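You operate a simulated robot arm through the tools that you are given. There is no shell and no other tool.

You are at the controls of a simulated robot arm. One attempt, no reset.

TASK
Check the sealed can with the white band: push it to REJECT if low, else put it back.
Fine: turn the push air on before the check and leave it on; air level and the other cans stay untouched. Set down upright: what you pick out.

Only the result counts: the job must be done as asked and must still hold three seconds after the hand-in. Knocking over, shifting, dropping, spilling or breaking anything else fails it.

THE ROBOT
A 7-joint arm with a fingered hand, fixed in place. Base frame: the origin is at the foot of the arm, x ahead of it, y to its left, z up. Readings come in mm, degrees, newtons and seconds.
With the tool pointing down near the work surface it reaches from about 100 to 640 mm from the base axis. Its first joint turns from -115.0 to 115.0 degrees. Payload 3.1 kg.
The TCP is the grasp point between the finger pads, 22 mm short of the fingertips. In the tool frame z runs along the fingers and y along their closing line. Largest opening 112 mm; the body of the gripper starts 60 mm behind the TCP. The gripper is a hand of 3 fingers: y runs from the thumb to the fingers, the wrist lies at [0, 0, -218] in the tool frame, and closing takes about 1.5 s.
Orientation is told as [roll, pitch, yaw] about the base's x, y, z axes, in that order, counted from this pose: with the fingers straight down and closing along the base's y, the tool's x points along the base's -x, its y along +y and its z along -z.

THE INTERFACE
- The arm moves only by the tool arm_command. Its argument "series" is a list of rows, each a list of 3 entries, a list of its own where there are three numbers: the shift along the tool's x, y, z in m, then the turn, a rotation vector about the tool's x, y, z in degrees, then the opening, from 0 (shut) to 1 (fully open). In form: [[[x, y, z], [wx, wy, wz], hand], ...]. A call has 1 to 20 rows; each row shifts and turns the commanded pose from where the row before left it, along the tool's axes as they then stand. Each row takes 0.2 s and may step no farther than 50 mm and 8.6 degrees from the row before; otherwise, or with a gripper value out of range, the whole call is refused. A pose out of reach is approached as far as the arm can. The call stops where the force on the tool passes 40 N (or 10 N more than at its start, if that is more) or the arm is blocked; 0.2 s more then pass. The fingers move at their own pace (about 108 mm/s each) and stop on an object; they squeeze with about 32 N. The grip force told is the motor's: it shows also when the fingers shut on nothing. Time passes only in rows, and 0.2 s behind the last, so rows that do not move let the fingers close. The reply holds the time, the measured pose of the TCP, the force on the tool along the base axes, the opening and the grip force, in the units named above and with some noise, with the torque about the TCP (base axes, N m) and any sound that the robot's microphone picked up, and new pictures: "show" is both (left out), scene, wrist or none.
- Cameras (640 x 400 px; columns grow to the right, rows downward): "scene" is fixed at [394.5, -506.3, 1459.6]; the picture's right is [0.96, -0.29, 0.00], its down [-0.16, -0.53, -0.84] and it looks along [0.24, 0.80, -0.55] (base axes); focal length 282 px, centre (320, 200). "wrist" rides on the gripper at [66, 3, -80] in the tool frame; the picture's right is [-0.05, 1.00, 0.00], its down [-0.77, -0.04, -0.64] and it looks along [-0.64, -0.03, 0.77] (tool axes); focal length 275 px, centre (320, 200). There is no depth. A picture from a camera that has moved, and an enlarged one, comes with that camera's place and axes in the base frame and with its lens. The place of the scene camera against the robot may be out by one fixed shift of up to 12 mm in any direction.
- slide_trunk(by): slides the trunk up (or, below 0, down) by that many mm; the arm rides with it, the base frame stays. It gives what a move gives, with no picture.
- set_grasp(shape): the hand has 3 fingers and takes this shape, open, in about a second: jaw (thumb against the fingers, like two jaws); tri (thumb and two fingers); tip (a fingertip pinch); poke (one finger out to press); point (the index stretched); flat (the hand flat); cup (the hand cupped); fist (a fist). The gripper value then closes the fingers along that shape, each until it touches; the sizes above hold for jaw. It gives what a move gives, with no picture.
- enlarge(camera, box): a new picture of the part [left, top, right, bottom] of that camera's present view, enlarged. It takes no simulated time.
- finish_job(): hands the job in; it is judged then, once.

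Nothing tells you positions but the pictures and the camera data. Unless the task says otherwise, let go and move clear before handing in.

The tools are called after "Emit:" by a JSON object that holds its "fn" and its "kwargs". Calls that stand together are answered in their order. arm_command: Moves the arm, as the interface text tells. Its arguments: {"type":"object","properties":{"series":{"type":"array","items":{"type":"array"}},"show":{"type":"string","enum":["both","scene","wrist","none"]}},"required":["series"]} The other tools are called the same way: slide_trunk (by) slides the trunk up or down; set_grasp (shape) gives the hand a shape; enlarge (camera, box) takes an enlarged picture of a part of a camera's view; finish_job () hands the job in.

At the start:

```text
clock: 0.0
eef_pos: [418.1, -50.9, 1257.2]
ee_rot: [0.0, 0.0, 0.0]
force: [-1.0, 1.1, -0.1]
torque: [-0.03, 0.01, 0.03]
grip_width: 112.0
gripper_force: 0.1
shape: jaw
trunk travel left (down, up): [-875.0, 115.0]
```

scene: 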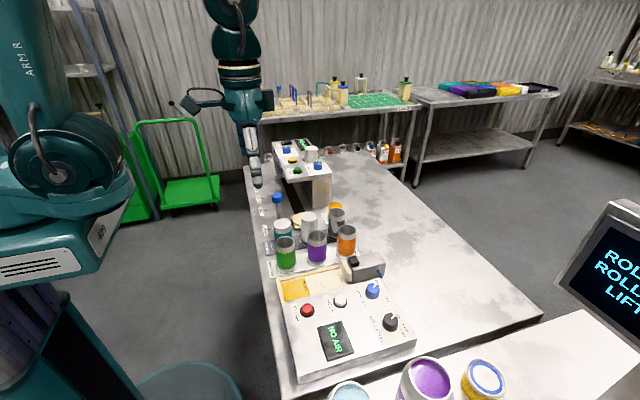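
wrist: 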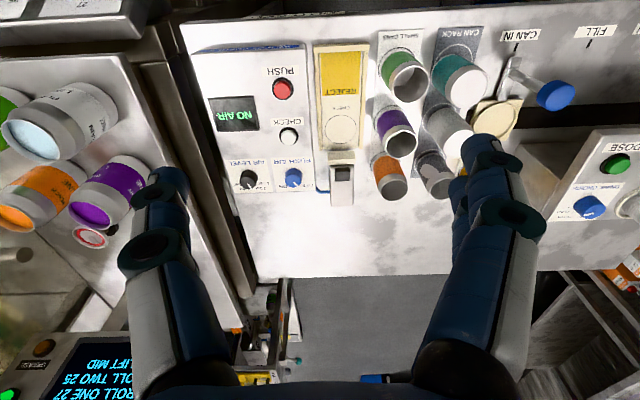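

I see a bench with a check station (panel with NO AIR display, PUSH, CHECK, AIR LEVEL, PUSH AIR) and a rack of small cans next to it. I'll enlarge both views to read labels before moving.

Emit:
{"fn": "enlarge", "kwargs": {"camera": "scene", "box": [240, 170, 440, 390]}}

Emit:
{"fn": "enlarge", "kwargs": {"camera": "wrist", "box": [180, 10, 380, 220]}}

Emit:
{"fn": "enlarge", "kwargs": {"camera": "wrist", "box": [340, 10, 640, 220]}}

Emit:
{"fn": "enlarge", "kwargs": {"camera": "scene", "box": [240, 120, 360, 240]}}

```text
1.82 times, centred on (340, 280) of scene
camera zoom: at [394.5, -506.3, 1459.6], right [0.96, -0.29, 0.0], down [-0.16, -0.53, -0.84], along [0.24, 0.8, -0.55], focal length 512 px, centre (284, 54)
```

zoom: 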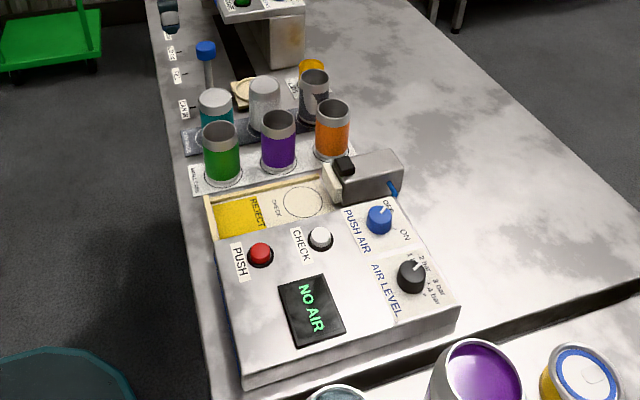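

```text
1.90 times, centred on (280, 115) of wrist
camera zoom: at [352.0, -48.0, 1336.3], right [0.05, 1.0, 0.0], down [0.77, -0.04, 0.64], along [0.64, -0.03, -0.77], focal length 524 px, centre (396, 362)
```

zoom: 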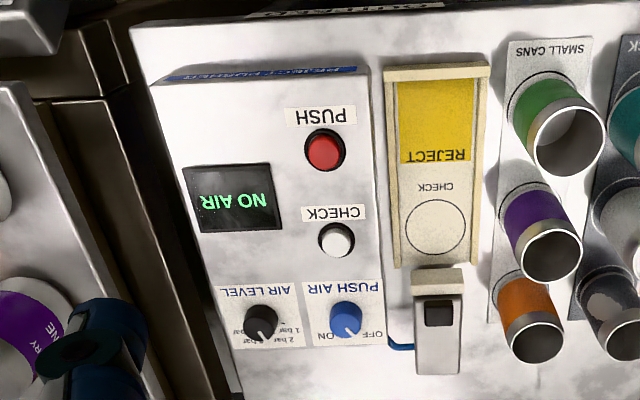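

```text
1.90 times, centred on (490, 115) of wrist
camera zoom: at [352.0, -48.0, 1336.3], right [0.05, 1.0, 0.0], down [0.77, -0.04, 0.64], along [0.64, -0.03, -0.77], focal length 524 px, centre (-4, 362)
```

zoom: 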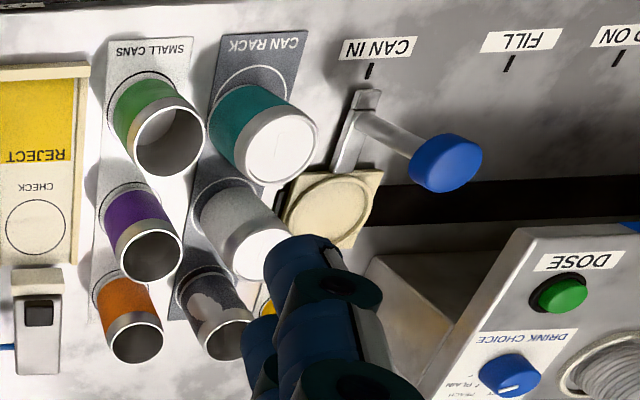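

```text
3.33 times, centred on (300, 180) of scene
camera zoom: at [394.5, -506.3, 1459.6], right [0.96, -0.29, 0.0], down [-0.16, -0.53, -0.84], along [0.24, 0.8, -0.55], focal length 938 px, centre (387, 267)
```

zoom: 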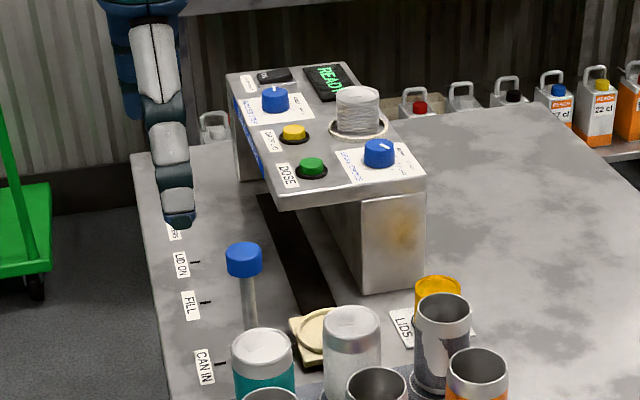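

The white-banded sealed can looks to be the middle one in the CAN RACK, around (570, 155, top ≈ 942), the CHECK circle around (584, -19, 852), and the PUSH AIR knob around (650, -113, 900). I'll enlarge the knobs, the cans and the fingers more closely before moving.

Emit:
{"fn": "enlarge", "kwargs": {"camera": "wrist", "box": [230, 140, 330, 205]}}

Emit:
{"fn": "enlarge", "kwargs": {"camera": "scene", "box": [340, 260, 440, 340]}}

Emit:
{"fn": "enlarge", "kwargs": {"camera": "scene", "box": [260, 185, 370, 275]}}

Emit:
{"fn": "enlarge", "kwargs": {"camera": "wrist", "box": [360, 30, 520, 210]}}

Emit:
{"fn": "enlarge", "kwargs": {"camera": "wrist", "box": [400, 120, 560, 300]}}

```text
6.15 times, centred on (280, 172) of wrist
camera zoom: at [352.0, -48.0, 1336.3], right [0.05, 1.0, 0.0], down [0.77, -0.04, 0.64], along [0.64, -0.03, -0.77], focal length 1694 px, centre (566, 369)
```

zoom: 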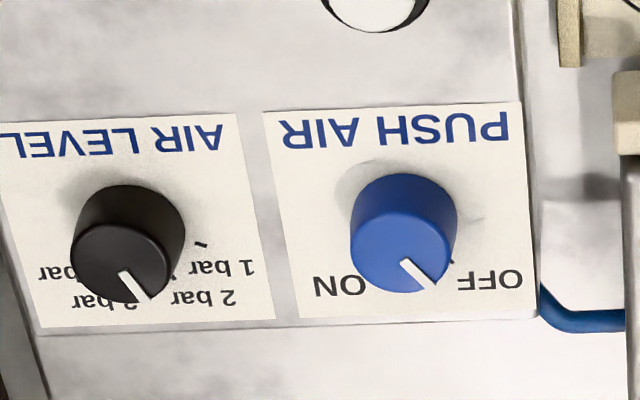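

```text
5.00 times, centred on (390, 300) of scene
camera zoom: at [394.5, -506.3, 1459.6], right [0.96, -0.29, 0.0], down [-0.16, -0.53, -0.84], along [0.24, 0.8, -0.55], focal length 1408 px, centre (-30, -300)
```

zoom: 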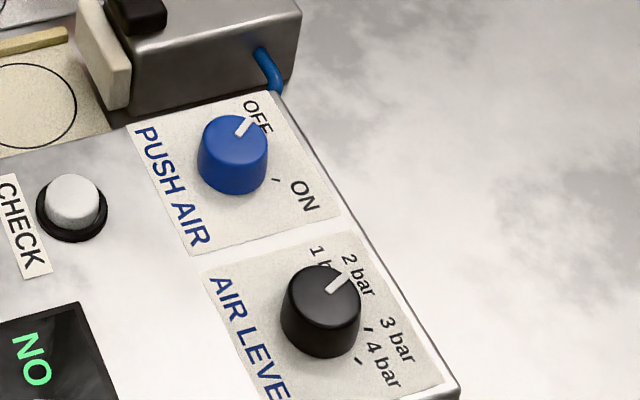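

```text
4.44 times, centred on (315, 230) of scene
camera zoom: at [394.5, -506.3, 1459.6], right [0.96, -0.29, 0.0], down [-0.16, -0.53, -0.84], along [0.24, 0.8, -0.55], focal length 1251 px, centre (342, 67)
```

zoom: 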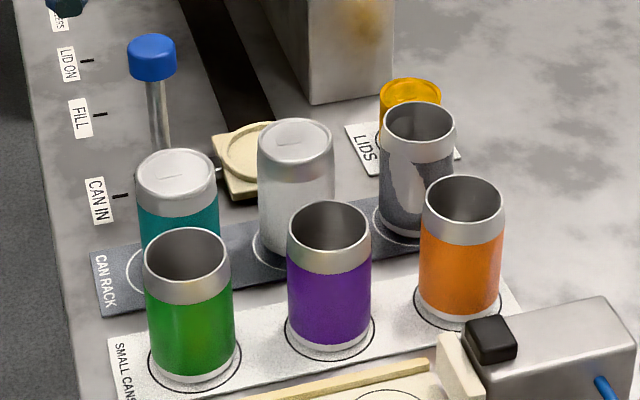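

```text
2.22 times, centred on (440, 120) of wrist
camera zoom: at [352.0, -48.0, 1336.3], right [0.05, 1.0, 0.0], down [0.77, -0.04, 0.64], along [0.64, -0.03, -0.77], focal length 612 px, centre (53, 378)
```

zoom: 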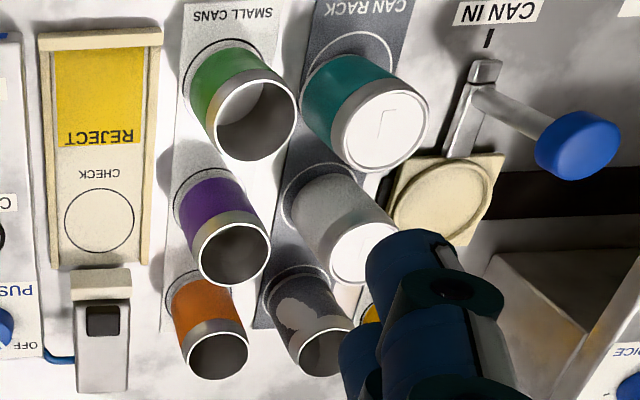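

```text
2.22 times, centred on (480, 210) of wrist
camera zoom: at [352.0, -48.0, 1336.3], right [0.05, 1.0, 0.0], down [0.77, -0.04, 0.64], along [0.64, -0.03, -0.77], focal length 612 px, centre (-36, 178)
```

zoom: 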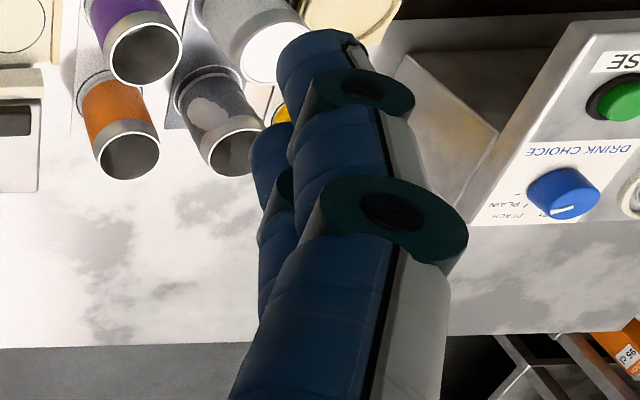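

The bench top seems to be around z≈850 with can tops ≈942, and the PUSH AIR knob points to OFF (roughly +x+y), with ON clockwise at about +x−y. I'll lower the trunk first to bring the arm to working height, staying above the cans.

Emit:
{"fn": "slide_trunk", "kwargs": {"by": -200}}

```text
clock: 2.2
eef_pos: [417.8, -51.6, 1057.2]
ee_rot: [0.0, 0.0, 0.1]
force: [0.2, -0.5, 1.1]
torque: [-0.01, 0.01, 0.0]
grip_width: 112.0
gripper_force: 0.1
shape: jaw
trunk travel left (down, up): [-675.0, 315.0]
```

Trunk is lowered; now I'll move the hand forward above the panel to look at the knob up close.

Emit:
{"fn": "arm_command", "kwargs": {"series": [[[-0.03, -0.012, 0.0], [0, 0, 0], 1], [[-0.03, -0.012, 0.0], [0, 0, 0], 1], [[-0.03, -0.012, 0.0], [0, 0, 0], 1], [[-0.03, -0.012, 0.0], [0, 0, 0], 1], [[-0.03, -0.012, 0.0], [0, 0, 0], 1], [[-0.0, -0.0, 0.0], [0, 0, 0], 1]]}}

```text
clock: 3.6
eef_pos: [567.5, -111.8, 1057.5]
ee_rot: [0.1, -0.1, -0.1]
force: [0.2, 0.1, -0.2]
torque: [0.02, 0.01, 0.01]
grip_width: 112.0
gripper_force: 0.0
shape: jaw
trunk travel left (down, up): [-675.0, 315.0]
camera wrist: at [501.2, -108.7, 1136.8], right [0.05, 1.0, 0.0], down [0.77, -0.04, 0.64], along [0.64, -0.03, -0.77], focal length 275 px, centre (320, 200)
```

scene: 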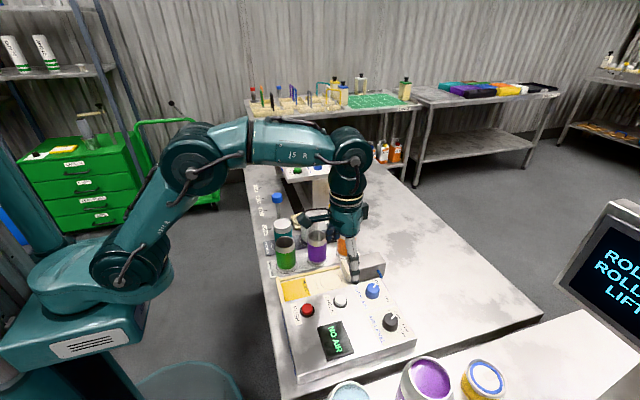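
wrist: 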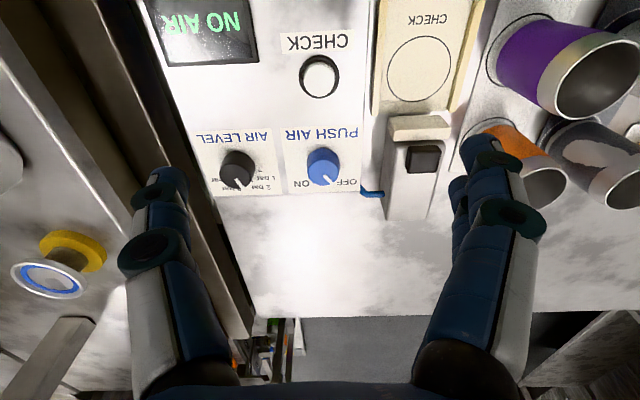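

The knob is straight ahead of the hand now. I'll zoom in to measure its position and the neighbours.

Emit:
{"fn": "enlarge", "kwargs": {"camera": "wrist", "box": [190, 100, 390, 225]}}

Emit:
{"fn": "enlarge", "kwargs": {"camera": "scene", "box": [280, 170, 440, 370]}}

```text
3.20 times, centred on (290, 162) of wrist
camera zoom: at [501.2, -108.7, 1136.8], right [0.05, 1.0, 0.0], down [0.77, -0.04, 0.64], along [0.64, -0.03, -0.77], focal length 881 px, centre (416, 320)
```

zoom: 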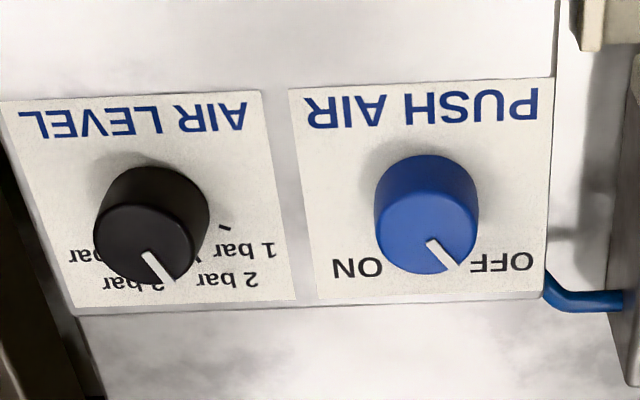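

```text
2.00 times, centred on (360, 270) of scene
camera zoom: at [394.5, -506.3, 1459.6], right [0.96, -0.29, 0.0], down [-0.16, -0.53, -0.84], along [0.24, 0.8, -0.55], focal length 563 px, centre (240, 60)
```

zoom: 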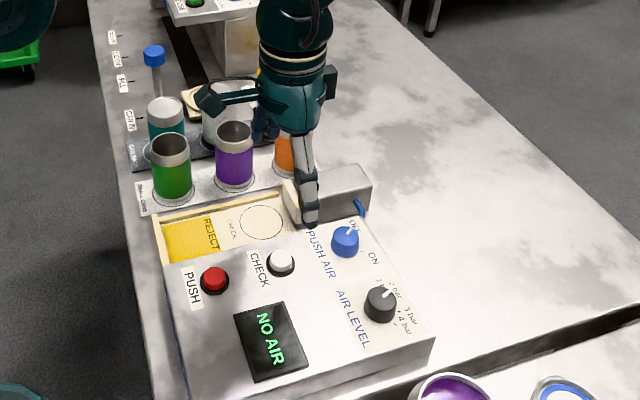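

The knob top is at about (655, −113, 910), ~32 mm across, with the panel surface at z≈892. I'll move above it with a smaller opening and pre-rotate the hand 45° counter-clockwise (seen from above), so I can turn clockwise to ON.

Emit:
{"fn": "arm_command", "kwargs": {"series": [[[-0.0292, -0.0004, 0.0308], [0, 0, 0], 0.55], [[-0.0292, -0.0004, 0.0308], [0, 0, 0], 0.55], [[-0.0292, -0.0004, 0.0308], [0, 0, 0], 0.55], [[0, 0, 0], [0, 0, 0], 0.55], [[0, 0, 0], [0, 0, 0], 0.55]]}}

```text
clock: 4.8
eef_pos: [648.6, -110.4, 972.6]
ee_rot: [-0.1, 0.1, -0.1]
force: [-0.3, -0.4, -0.2]
torque: [0.01, -0.02, 0.0]
grip_width: 61.9
gripper_force: 0.1
shape: jaw
out of reach, approached as far as the arm can: row 3
trunk travel left (down, up): [-675.0, 315.0]
camera wrist: at [582.1, -106.8, 1051.5], right [0.05, 1.0, 0.0], down [0.77, -0.04, 0.64], along [0.63, -0.03, -0.77], focal length 275 px, centre (320, 200)
```

scene: 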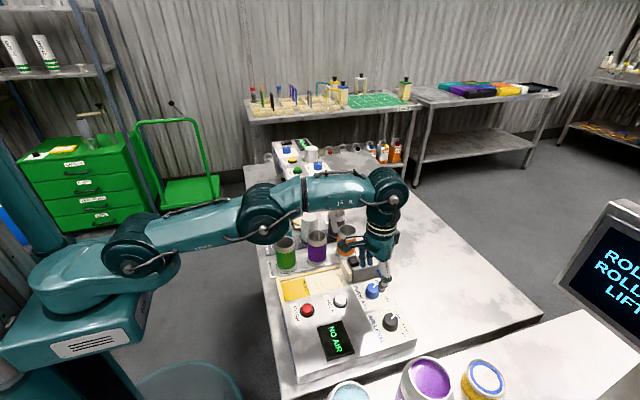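
wrist: 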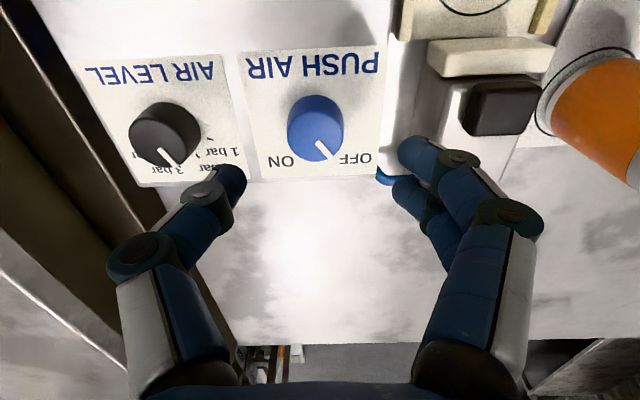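

The arm is fully stretched here (limit r≈657), so I'll need a slight outward tilt of the hand to grip the knob at r≈665. Let me zoom for precise knob and panel height first.

Emit:
{"fn": "enlarge", "kwargs": {"camera": "wrist", "box": [230, 40, 400, 190]}}

Emit:
{"fn": "enlarge", "kwargs": {"camera": "scene", "box": [330, 240, 430, 340]}}

```text
2.67 times, centred on (315, 115) of wrist
camera zoom: at [582.1, -106.8, 1051.5], right [0.05, 1.0, 0.0], down [0.77, -0.04, 0.64], along [0.63, -0.03, -0.77], focal length 734 px, centre (333, 427)
```

zoom: 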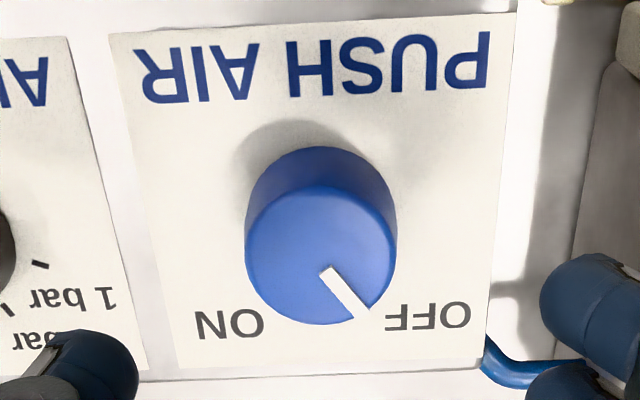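

```text
4.00 times, centred on (380, 290) of scene
camera zoom: at [394.5, -506.3, 1459.6], right [0.96, -0.29, 0.0], down [-0.16, -0.53, -0.84], along [0.24, 0.8, -0.55], focal length 1126 px, centre (80, -160)
```

zoom: 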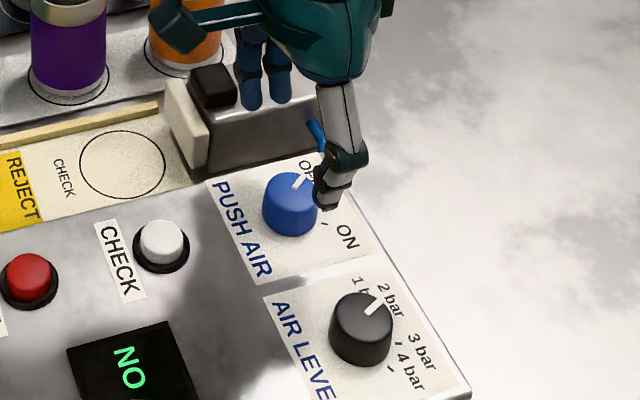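

The knob top is at about (652, −112.5, 911). I'll back off a bit, yaw 35° counter-clockwise and tilt the fingers 10° outward so the arm has reach.

Emit:
{"fn": "arm_command", "kwargs": {"series": [[[0.02, 0, 0], [0, 0, -7], 0.55], [[0, 0, 0], [0, 0, -7], 0.55], [[0, 0, 0], [0, 0, -7], 0.55], [[0, 0, 0], [0, 0, -7], 0.55], [[0, 0, 0], [0, 0, -7], 0.55], [[0, 0, 0], [0, -5, 0], 0.55], [[0, 0, 0], [0, -5, 0], 0.55], [[0, 0, 0], [0, 0, 0], 0.55]]}}

```text
clock: 6.6
eef_pos: [626.1, -111.1, 972.1]
ee_rot: [-0.1, -10.0, 35.0]
force: [0.1, 0.1, 0.5]
torque: [-0.02, 0.02, 0.01]
grip_width: 62.3
gripper_force: 0.0
shape: jaw
trunk travel left (down, up): [-675.0, 315.0]
camera wrist: at [560.0, -154.6, 1037.9], right [-0.54, 0.84, 0.01], down [0.55, 0.34, 0.76], along [0.64, 0.41, -0.65], focal length 275 px, centre (320, 200)
```

scene: 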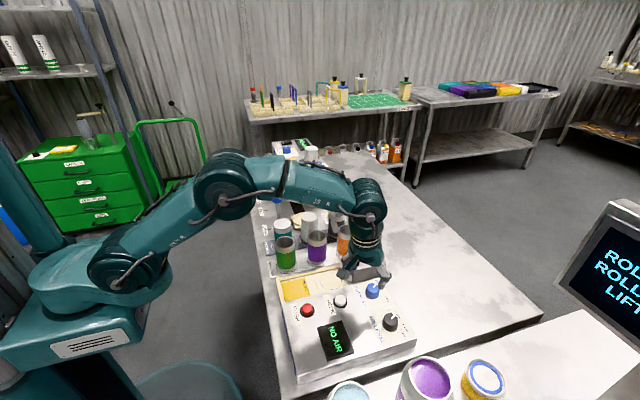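
wrist: 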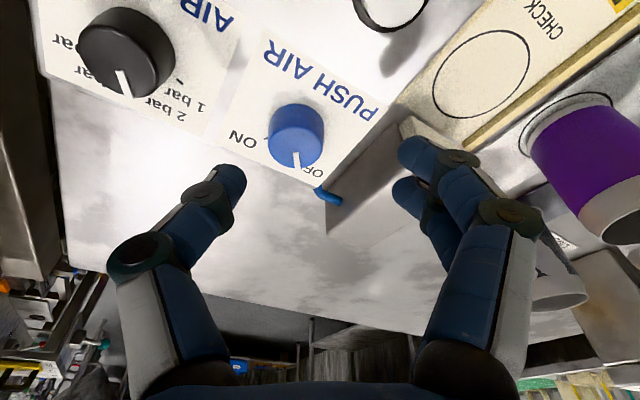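

The hand now has a comfortable reach. I'll measure the knob once more from this angle before moving over it.

Emit:
{"fn": "enlarge", "kwargs": {"camera": "wrist", "box": [220, 60, 380, 220]}}

```text
2.50 times, centred on (300, 140) of wrist
camera zoom: at [560.0, -154.6, 1037.9], right [-0.54, 0.84, 0.01], down [0.55, 0.34, 0.76], along [0.64, 0.41, -0.65], focal length 688 px, centre (370, 350)
```

zoom: 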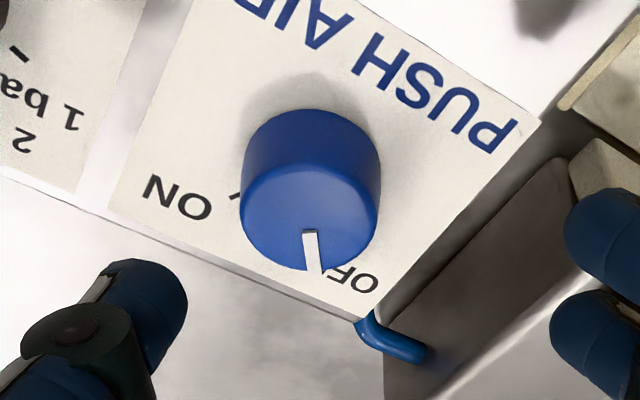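

Knob confirmed at about (652, −112, 911). Moving above it, then I'll verify alignment before descending.

Emit:
{"fn": "arm_command", "kwargs": {"series": [[[-0.0064, -0.0078, 0.0149], [0, 0, 0], 0.55], [[-0.0064, -0.0078, 0.0149], [0, 0, 0], 0.55], [[0, 0, 0], [0, 0, 0], 0.55]]}}

```text
clock: 7.4
eef_pos: [649.0, -113.1, 946.4]
ee_rot: [0.0, -10.0, 35.0]
force: [0.6, 0.3, 0.2]
torque: [0.02, -0.02, -0.01]
grip_width: 62.3
gripper_force: 0.0
shape: jaw
trunk travel left (down, up): [-675.0, 315.0]
camera wrist: at [582.9, -156.3, 1011.0], right [-0.54, 0.84, 0.01], down [0.55, 0.34, 0.76], along [0.64, 0.41, -0.65], focal length 275 px, centre (320, 200)
```

scene: 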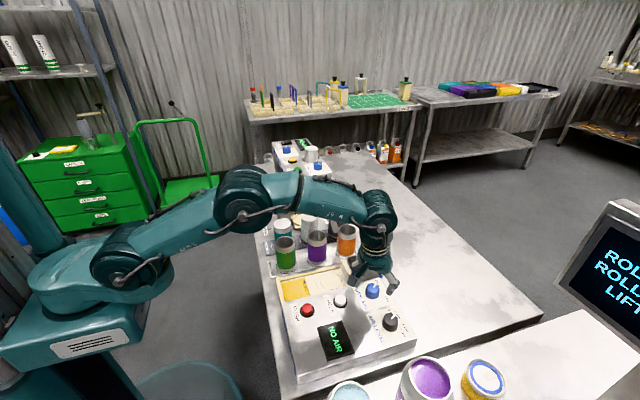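
wrist: 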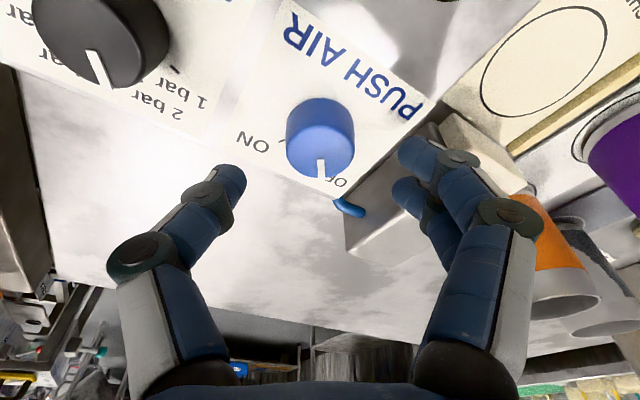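

Knob sits centred between the thumb and fingers. I'll narrow the opening to ~47 mm to stay clear of the pusher block, then descend so the fingertips straddle the knob.

Emit:
{"fn": "arm_command", "kwargs": {"series": [[[0, 0, 0], [0, 0, 0], 0.42], [[0, 0, 0], [0, 0, 0], 0.42], [[0.0015, 0, 0.0085], [0, 0, 0], 0.42], [[0.0014, 0, 0.0078], [0, 0, 0], 0.42], [[0.0013, 0, 0.0073], [0, 0, 0], 0.42], [[0, 0, 0], [0, 0, 0], 0.42]]}}

```text
clock: 8.8
eef_pos: [650.6, -112.9, 920.3]
ee_rot: [0.0, -10.0, 35.0]
force: [0.0, 0.2, 1.4]
torque: [0.01, 0.03, 0.0]
grip_width: 47.3
gripper_force: 0.1
shape: jaw
trunk travel left (down, up): [-675.0, 315.0]
camera wrist: at [583.2, -156.1, 987.0], right [-0.54, 0.84, 0.01], down [0.55, 0.34, 0.76], along [0.64, 0.41, -0.65], focal length 275 px, centre (320, 200)
```

scene: 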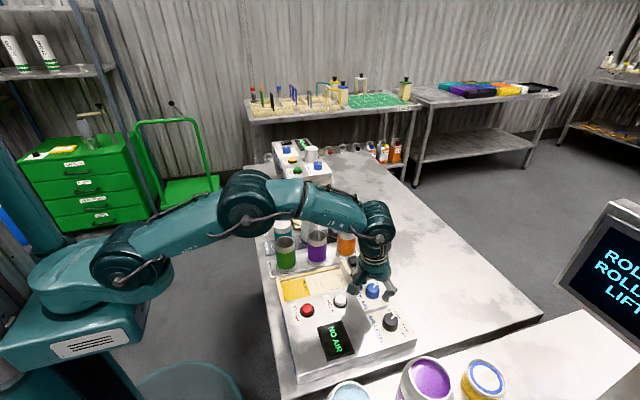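
wrist: 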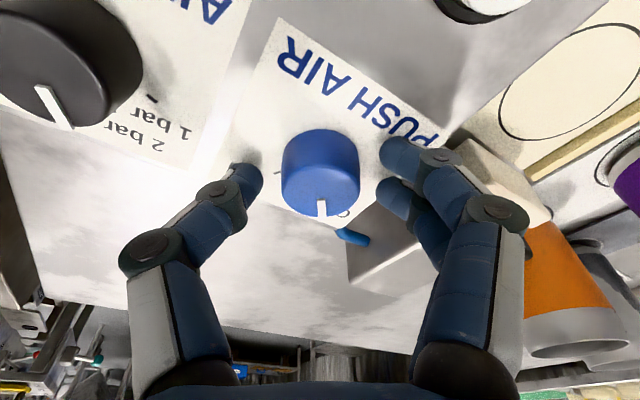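

Emit:
{"fn": "enlarge", "kwargs": {"camera": "scene", "box": [330, 240, 430, 340]}}

Emit:
{"fn": "enlarge", "kwargs": {"camera": "wrist", "box": [200, 90, 460, 260]}}

```text
4.00 times, centred on (380, 290) of scene
camera zoom: at [394.5, -506.3, 1459.6], right [0.96, -0.29, 0.0], down [-0.16, -0.53, -0.84], along [0.24, 0.8, -0.55], focal length 1126 px, centre (80, -160)
```

zoom: 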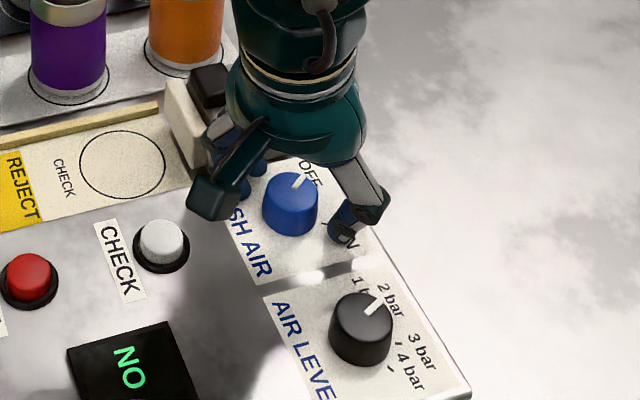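

```text
2.35 times, centred on (330, 175) of wrist
camera zoom: at [583.2, -156.1, 987.0], right [-0.54, 0.84, 0.01], down [0.55, 0.34, 0.76], along [0.64, 0.41, -0.65], focal length 648 px, centre (296, 259)
```

zoom: 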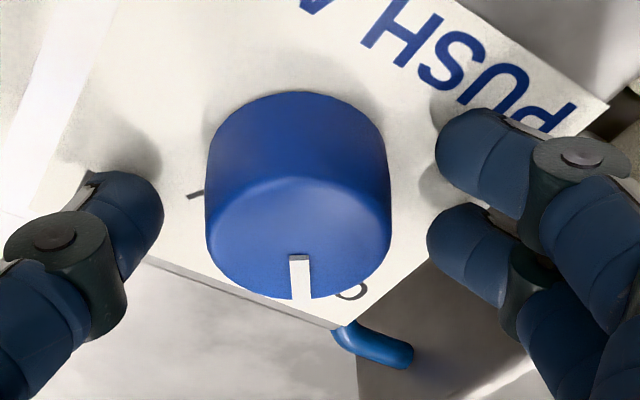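

The fingertips straddle the knob. Closing on it now.

Emit:
{"fn": "arm_command", "kwargs": {"series": [[[0, 0, 0], [0, 0, 0], 0.3], [[0, 0, 0], [0, 0, 0], 0.25], [[0, 0, 0], [0, 0, 0], 0.2], [[0, 0, 0], [0, 0, 0], 0.1], [[0, 0, 0], [0, 0, 0], 0.0], [[0, 0, 0], [0, 0, 0], 0.0]]}}

```text
clock: 10.2
eef_pos: [649.4, -111.8, 919.0]
ee_rot: [0.0, -10.0, 35.0]
force: [1.1, 0.0, -0.1]
torque: [-0.01, 0.01, -0.04]
grip_width: 23.4
gripper_force: 31.7
shape: jaw
trunk travel left (down, up): [-675.0, 315.0]
camera wrist: at [583.7, -156.2, 986.9], right [-0.53, 0.84, 0.01], down [0.55, 0.34, 0.76], along [0.64, 0.41, -0.65], focal length 275 px, centre (320, 200)
```

scene: 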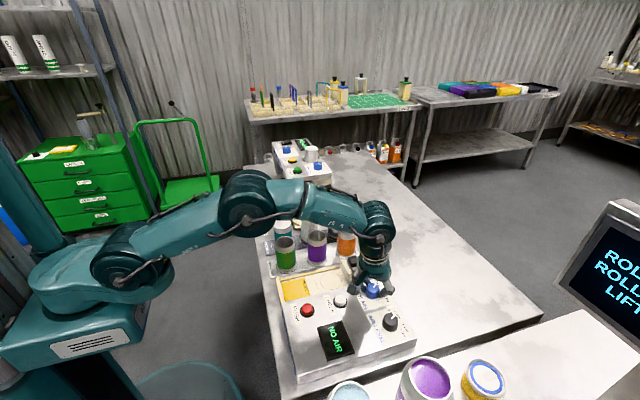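
wrist: 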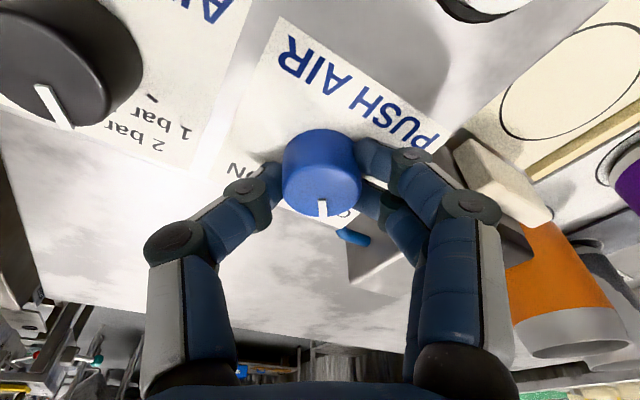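

The knob is gripped (31.7 N). Now I'll turn it clockwise about the vertical, 42° first, and check.

Emit:
{"fn": "arm_command", "kwargs": {"series": [[[0, 0.00036, 0], [1.215, 0, 6.894], 0.0], [[0, 0.00036, 0], [1.215, 0, 6.894], 0.0], [[0, 0.00036, 0], [1.215, 0, 6.894], 0.0], [[0, 0.00036, 0], [1.215, 0, 6.894], 0.0], [[0, 0.00036, 0], [1.215, 0, 6.894], 0.0], [[0, 0.00036, 0], [1.215, 0, 6.894], 0.0]]}}

```text
clock: 11.6
eef_pos: [648.4, -111.7, 919.9]
ee_rot: [0.0, -10.0, -7.3]
force: [6.8, -4.7, 1.3]
torque: [-0.05, -0.1, -0.02]
grip_width: 23.3
gripper_force: 31.6
shape: jaw
trunk travel left (down, up): [-675.0, 315.0]
camera wrist: at [571.4, -99.9, 986.8], right [0.17, 0.99, 0.01], down [0.64, -0.12, 0.76], along [0.75, -0.12, -0.65], focal length 275 px, centre (320, 200)
```

scene: 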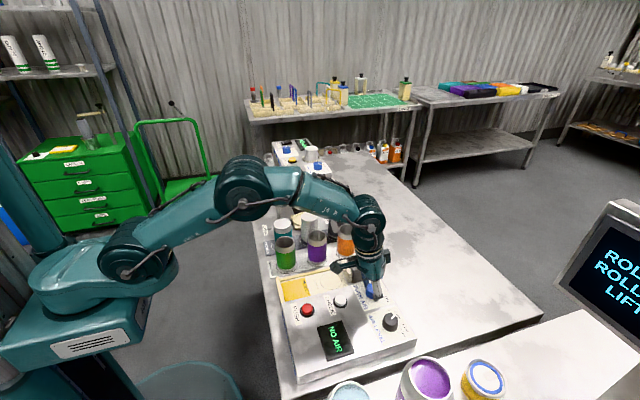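
wrist: 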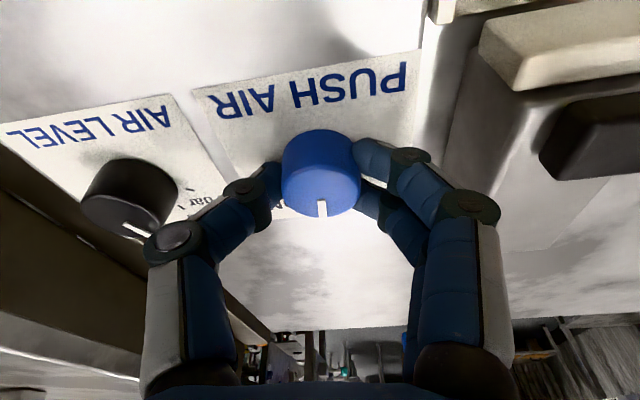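

The knob turns with the hand. Continuing the turn another 28° to ON.

Emit:
{"fn": "arm_command", "kwargs": {"series": [[[0, 0.00036, 0], [1.215, 0, 6.894], 0.0], [[0, 0.00036, 0], [1.215, 0, 6.894], 0.0], [[0, 0.00036, 0], [1.215, 0, 6.894], 0.0], [[0, 0.00036, 0], [1.215, 0, 6.894], 0.0], [[0, 0, 0], [0, 0, 0], 0.0]]}}

Emit:
{"fn": "enlarge", "kwargs": {"camera": "scene", "box": [280, 240, 440, 380]}}

Emit:
{"fn": "enlarge", "kwargs": {"camera": "wrist", "box": [200, 90, 460, 260]}}

```text
clock: 12.8
eef_pos: [649.0, -112.5, 920.2]
ee_rot: [0.0, -10.0, -35.1]
force: [2.7, -8.8, 3.3]
torque: [-0.11, -0.04, -0.01]
grip_width: 23.3
gripper_force: 31.6
shape: jaw
trunk travel left (down, up): [-675.0, 315.0]
camera wrist: at [586.6, -64.4, 986.7], right [0.61, 0.79, 0.01], down [0.51, -0.4, 0.76], along [0.6, -0.46, -0.65], focal length 275 px, centre (320, 200)
```

scene: 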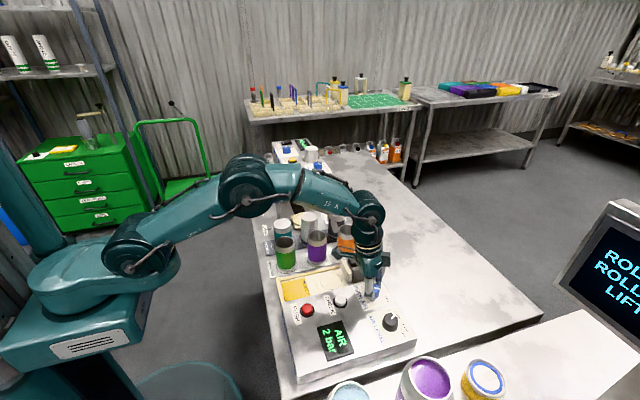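
wrist: 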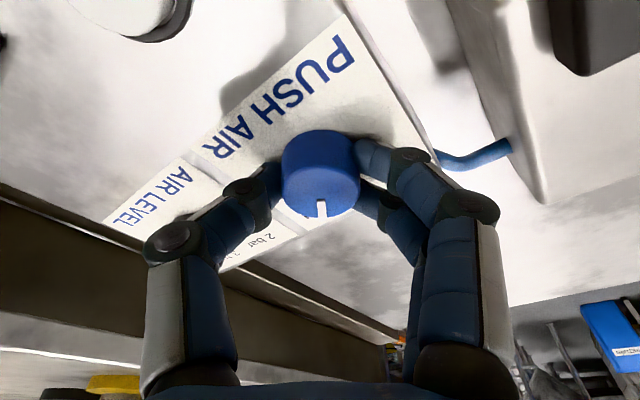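

```text
2.86 times, centred on (360, 310) of scene
camera zoom: at [394.5, -506.3, 1459.6], right [0.96, -0.29, 0.0], down [-0.16, -0.53, -0.84], along [0.24, 0.8, -0.55], focal length 804 px, centre (206, -114)
```

zoom: 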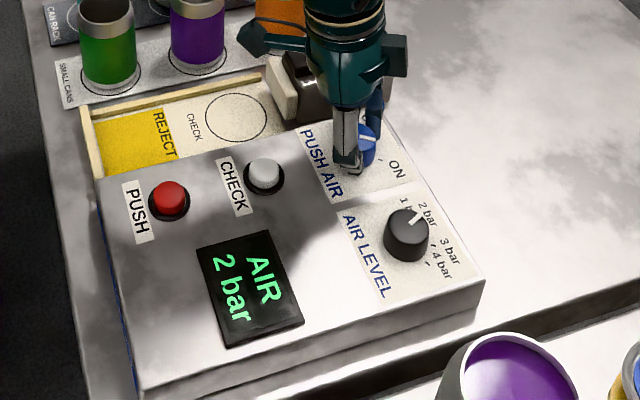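

```text
2.35 times, centred on (330, 175) of wrist
camera zoom: at [586.6, -64.4, 986.7], right [0.61, 0.79, 0.01], down [0.51, -0.4, 0.76], along [0.6, -0.46, -0.65], focal length 648 px, centre (296, 259)
```

zoom: 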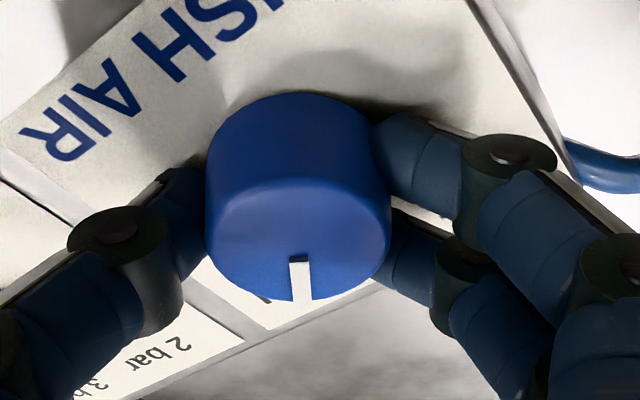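

The display now reads "AIR 2 bar", so the push air is on, with the pointer at about −35° (the ON tick is at ≈ −32°). I'll release and rise straight up.

Emit:
{"fn": "arm_command", "kwargs": {"series": [[[0, 0, 0], [0, 0, 0], 0.2], [[0, 0, 0], [0, 0, 0], 0.3], [[0, 0, 0], [0, 0, 0], 0.42], [[0, 0, 0], [0, 0, 0], 0.42], [[-0.0035, 0, -0.0197], [0, 0, 0], 0.42], [[-0.0052, 0, -0.0295], [0, 0, 0], 0.42], [[-0.0052, 0, -0.0295], [0, 0, 0], 0.42], [[0, 0, 0], [0, 0, 0], 0.42]]}}

Emit:
{"fn": "enlarge", "kwargs": {"camera": "scene", "box": [280, 240, 440, 380]}}

Emit:
{"fn": "enlarge", "kwargs": {"camera": "wrist", "box": [220, 40, 420, 220]}}

```text
clock: 14.6
eef_pos: [649.4, -110.4, 1000.6]
ee_rot: [0.0, -10.0, -34.9]
force: [-0.1, 0.5, 0.4]
torque: [0.03, 0.02, 0.01]
grip_width: 46.8
gripper_force: 0.0
shape: jaw
trunk travel left (down, up): [-675.0, 315.0]
camera wrist: at [586.5, -62.7, 1067.1], right [0.61, 0.79, 0.01], down [0.51, -0.4, 0.76], along [0.6, -0.46, -0.65], focal length 275 px, centre (320, 200)
```

scene: 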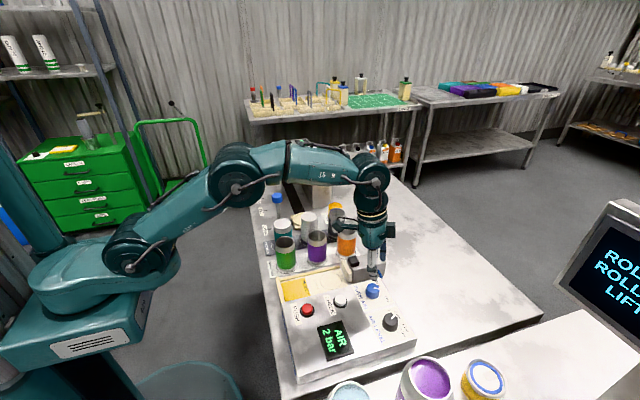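
wrist: 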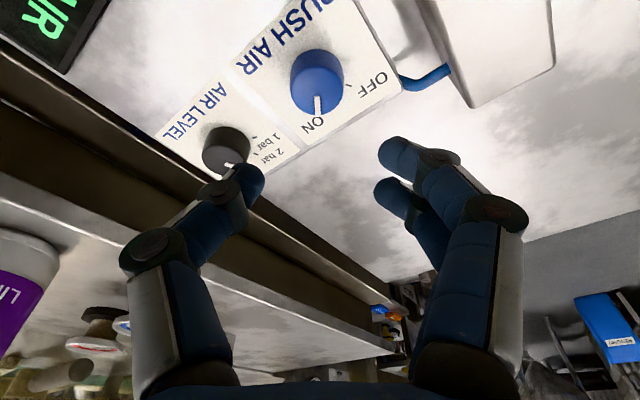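

```text
2.86 times, centred on (360, 310) of scene
camera zoom: at [394.5, -506.3, 1459.6], right [0.96, -0.29, 0.0], down [-0.16, -0.53, -0.84], along [0.24, 0.8, -0.55], focal length 804 px, centre (206, -114)
```

zoom: 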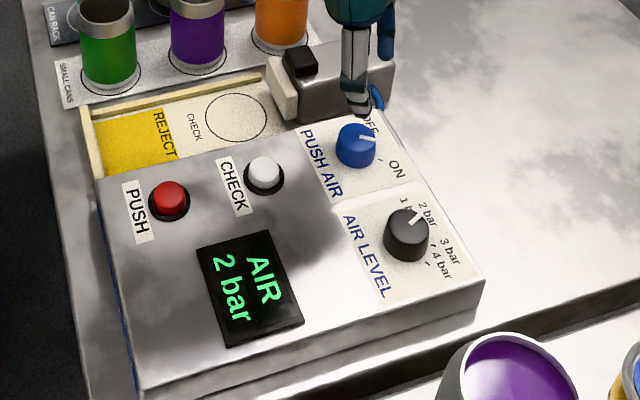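

```text
2.22 times, centred on (320, 130) of wrist
camera zoom: at [586.5, -62.7, 1067.1], right [0.61, 0.79, 0.01], down [0.51, -0.4, 0.76], along [0.6, -0.46, -0.65], focal length 612 px, centre (320, 356)
```

zoom: 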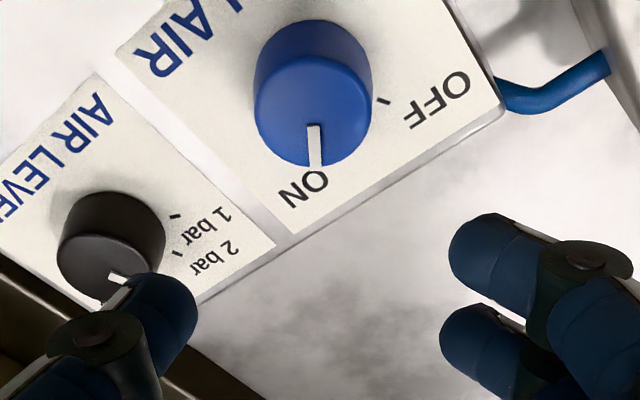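

Push air is on ("AIR 2 bar", pointer at ON). Next I'll straighten the hand and move over towards the can rack to look at the white can up close.

Emit:
{"fn": "arm_command", "kwargs": {"series": [[[0, 0, 0], [0, 5, 0], 0.42], [[0, 0, 0], [0, 5, 0], 0.42], [[0, 0, -0.02], [0, 0, -7], 0.42], [[0, 0, -0.02], [0, 0, -7], 0.42], [[0, 0, -0.02], [0, 0, -7], 0.42], [[0, 0, 0], [0, 0, -7], 0.42], [[0, 0, 0], [0, 0, -7], 0.42], [[0.0227, 0.0357, 0], [0, 0, 0], 0.42], [[0.0227, 0.0357, 0], [0, 0, 0], 0.42], [[0.0227, 0.0357, 0], [0, 0, 0], 0.42], [[0.0227, 0.0357, 0], [0, 0, 0], 0.6], [[0.0227, 0.0357, 0], [0, 0, 0], 0.8], [[0.0227, 0.0357, 0], [0, 0, 0], 1.0], [[0.0227, 0.0357, 0], [0, 0, 0], 1.0], [[0, 0, 0], [0, 0, 0], 1.0]]}}

```text
clock: 17.8
eef_pos: [464.6, 144.4, 1055.1]
ee_rot: [0.0, -0.1, 0.0]
force: [0.7, -0.3, 0.2]
torque: [0.02, 0.0, 0.01]
grip_width: 111.7
gripper_force: 0.0
shape: jaw
out of reach, approached as far as the arm can: row 2, 3, 4
trunk travel left (down, up): [-675.0, 315.0]
camera wrist: at [398.4, 148.4, 1133.7], right [0.05, 1.0, 0.0], down [0.77, -0.04, 0.64], along [0.64, -0.03, -0.77], focal length 275 px, centre (320, 200)
```

scene: 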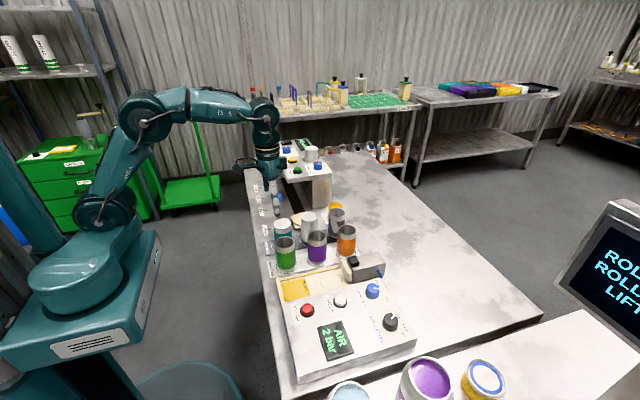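
wrist: 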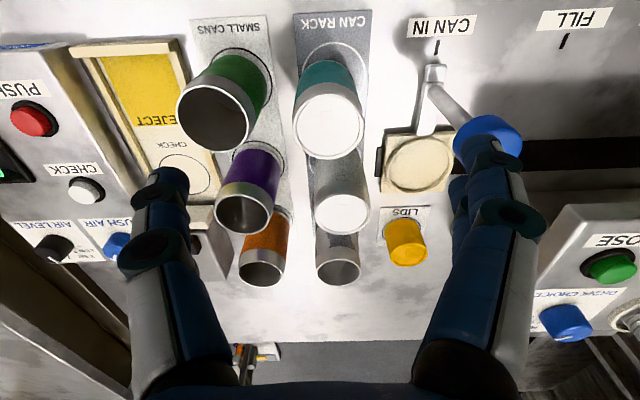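

The rack is straight ahead. I'll zoom in to measure the white can and its neighbours.

Emit:
{"fn": "enlarge", "kwargs": {"camera": "wrist", "box": [170, 30, 450, 290]}}

Emit:
{"fn": "enlarge", "kwargs": {"camera": "wrist", "box": [280, 50, 400, 290]}}

Emit:
{"fn": "enlarge", "kwargs": {"camera": "scene", "box": [260, 185, 370, 275]}}

```text
1.54 times, centred on (310, 160) of wrist
camera zoom: at [398.4, 148.4, 1133.7], right [0.05, 1.0, 0.0], down [0.77, -0.04, 0.64], along [0.64, -0.03, -0.77], focal length 424 px, centre (335, 262)
```

zoom: 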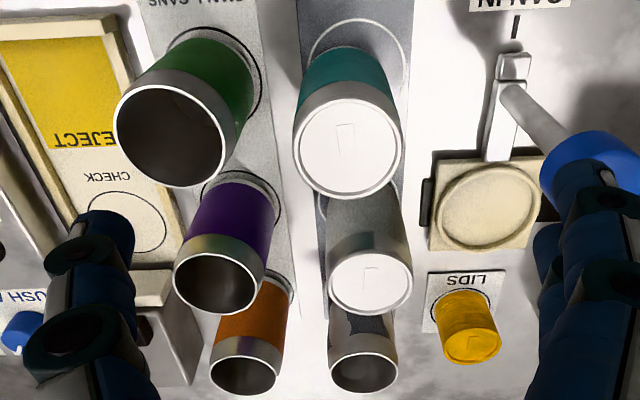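

```text
1.67 times, centred on (340, 170) of wrist
camera zoom: at [398.4, 148.4, 1133.7], right [0.05, 1.0, 0.0], down [0.77, -0.04, 0.64], along [0.64, -0.03, -0.77], focal length 459 px, centre (287, 250)
```

zoom: 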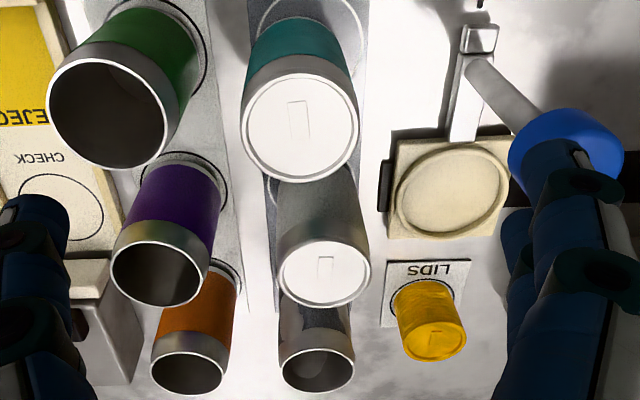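

```text
4.44 times, centred on (315, 230) of scene
camera zoom: at [394.5, -506.3, 1459.6], right [0.96, -0.29, 0.0], down [-0.16, -0.53, -0.84], along [0.24, 0.8, -0.55], focal length 1251 px, centre (342, 67)
```

zoom: 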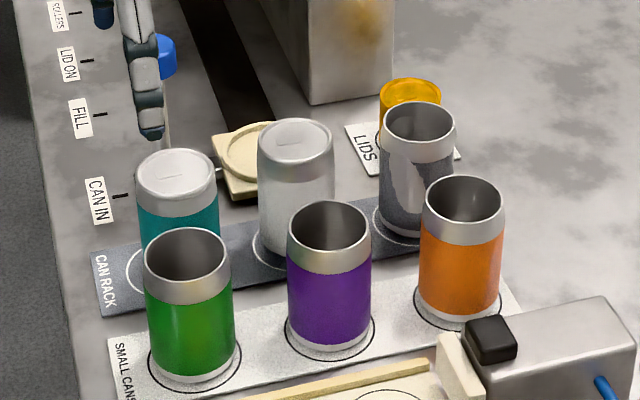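

The white can's top centre is near (567, 160, ~950), about 52 mm across, with ample clearance along y. I'll move closer above it for a precise fix.

Emit:
{"fn": "arm_command", "kwargs": {"series": [[[-0.035, 0.005, 0.005], [0, 0, 0], 0.8], [[-0.035, 0.005, 0.005], [0, 0, 0], 0.8], [[0, 0, 0], [0, 0, 0], 0.8]], "show": "wrist"}}

Emit:
{"fn": "enlarge", "kwargs": {"camera": "wrist", "box": [200, 40, 460, 280]}}

```text
clock: 18.6
eef_pos: [534.4, 154.7, 1046.0]
ee_rot: [-0.2, 0.1, 0.1]
force: [0.3, 0.7, -0.6]
torque: [0.01, 0.01, 0.01]
grip_width: 90.0
gripper_force: 0.1
shape: jaw
trunk travel left (down, up): [-675.0, 315.0]
camera wrist: at [468.3, 158.5, 1125.6], right [0.05, 1.0, 0.0], down [0.77, -0.03, 0.64], along [0.64, -0.03, -0.77], focal length 275 px, centre (320, 200)
```

wrist: 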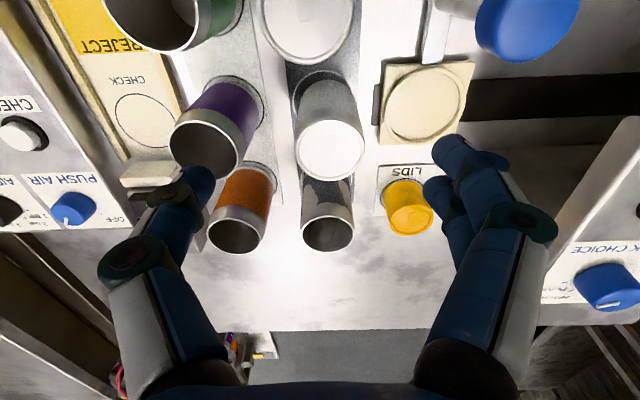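

```text
1.67 times, centred on (330, 160) of wrist
camera zoom: at [468.3, 158.5, 1125.6], right [0.05, 1.0, 0.0], down [0.77, -0.03, 0.64], along [0.64, -0.03, -0.77], focal length 459 px, centre (303, 267)
```

zoom: 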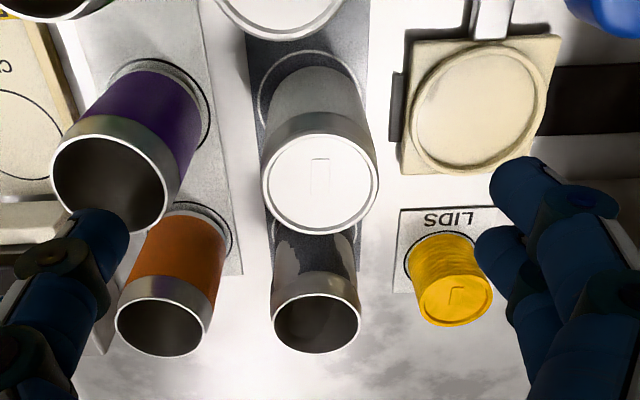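

White can top: (567.3, 160.8, 951), Ø≈51 mm; grip axis along y is clear on both sides. I'll centre over it and come down to just above the lid to verify.

Emit:
{"fn": "arm_command", "kwargs": {"series": [[[-0.0329, 0.0061, 0], [0, 0, 0], 0.73], [[0, 0, 0.03], [0, 0, 0], 0.73], [[0, 0, 0.03], [0, 0, 0], 0.73], [[0, 0, 0], [0, 0, 0], 0.73]]}}

Emit:
{"fn": "enlarge", "kwargs": {"camera": "scene", "box": [250, 160, 380, 280]}}

```text
clock: 19.6
eef_pos: [567.5, 159.0, 986.1]
ee_rot: [-0.1, 0.0, 0.0]
force: [-0.1, 0.0, -0.1]
torque: [0.0, 0.0, -0.01]
grip_width: 82.3
gripper_force: 0.1
shape: jaw
trunk travel left (down, up): [-675.0, 315.0]
camera wrist: at [501.7, 163.1, 1064.4], right [0.05, 1.0, 0.0], down [0.77, -0.04, 0.64], along [0.64, -0.03, -0.77], focal length 275 px, centre (320, 200)
```

scene: 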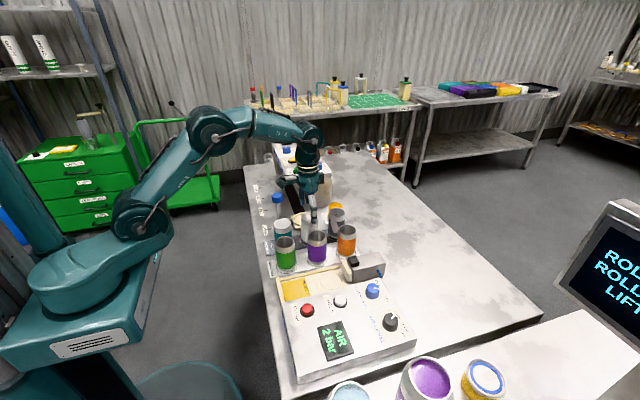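
wrist: 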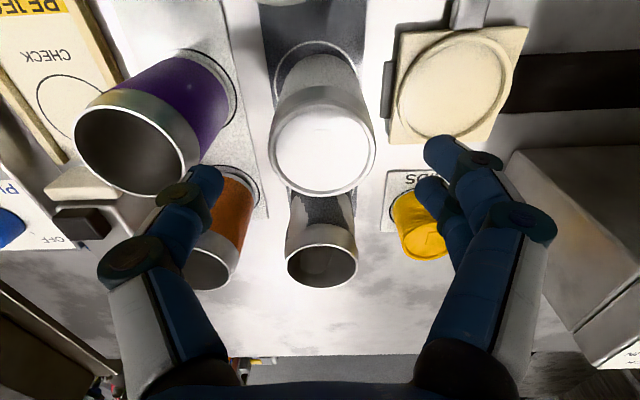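

```text
3.33 times, centred on (315, 220) of scene
camera zoom: at [394.5, -506.3, 1459.6], right [0.96, -0.29, 0.0], down [-0.16, -0.53, -0.84], along [0.24, 0.8, -0.55], focal length 938 px, centre (337, 133)
```

zoom: 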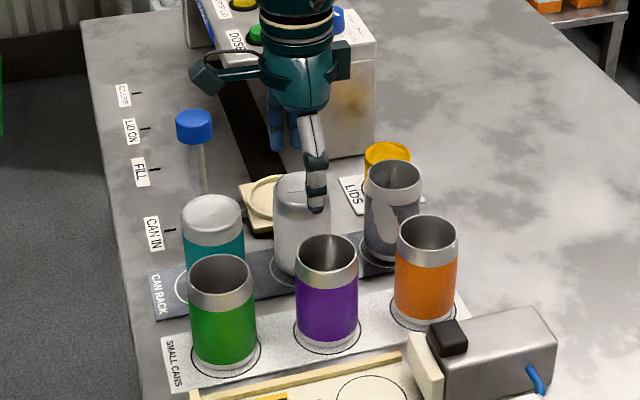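

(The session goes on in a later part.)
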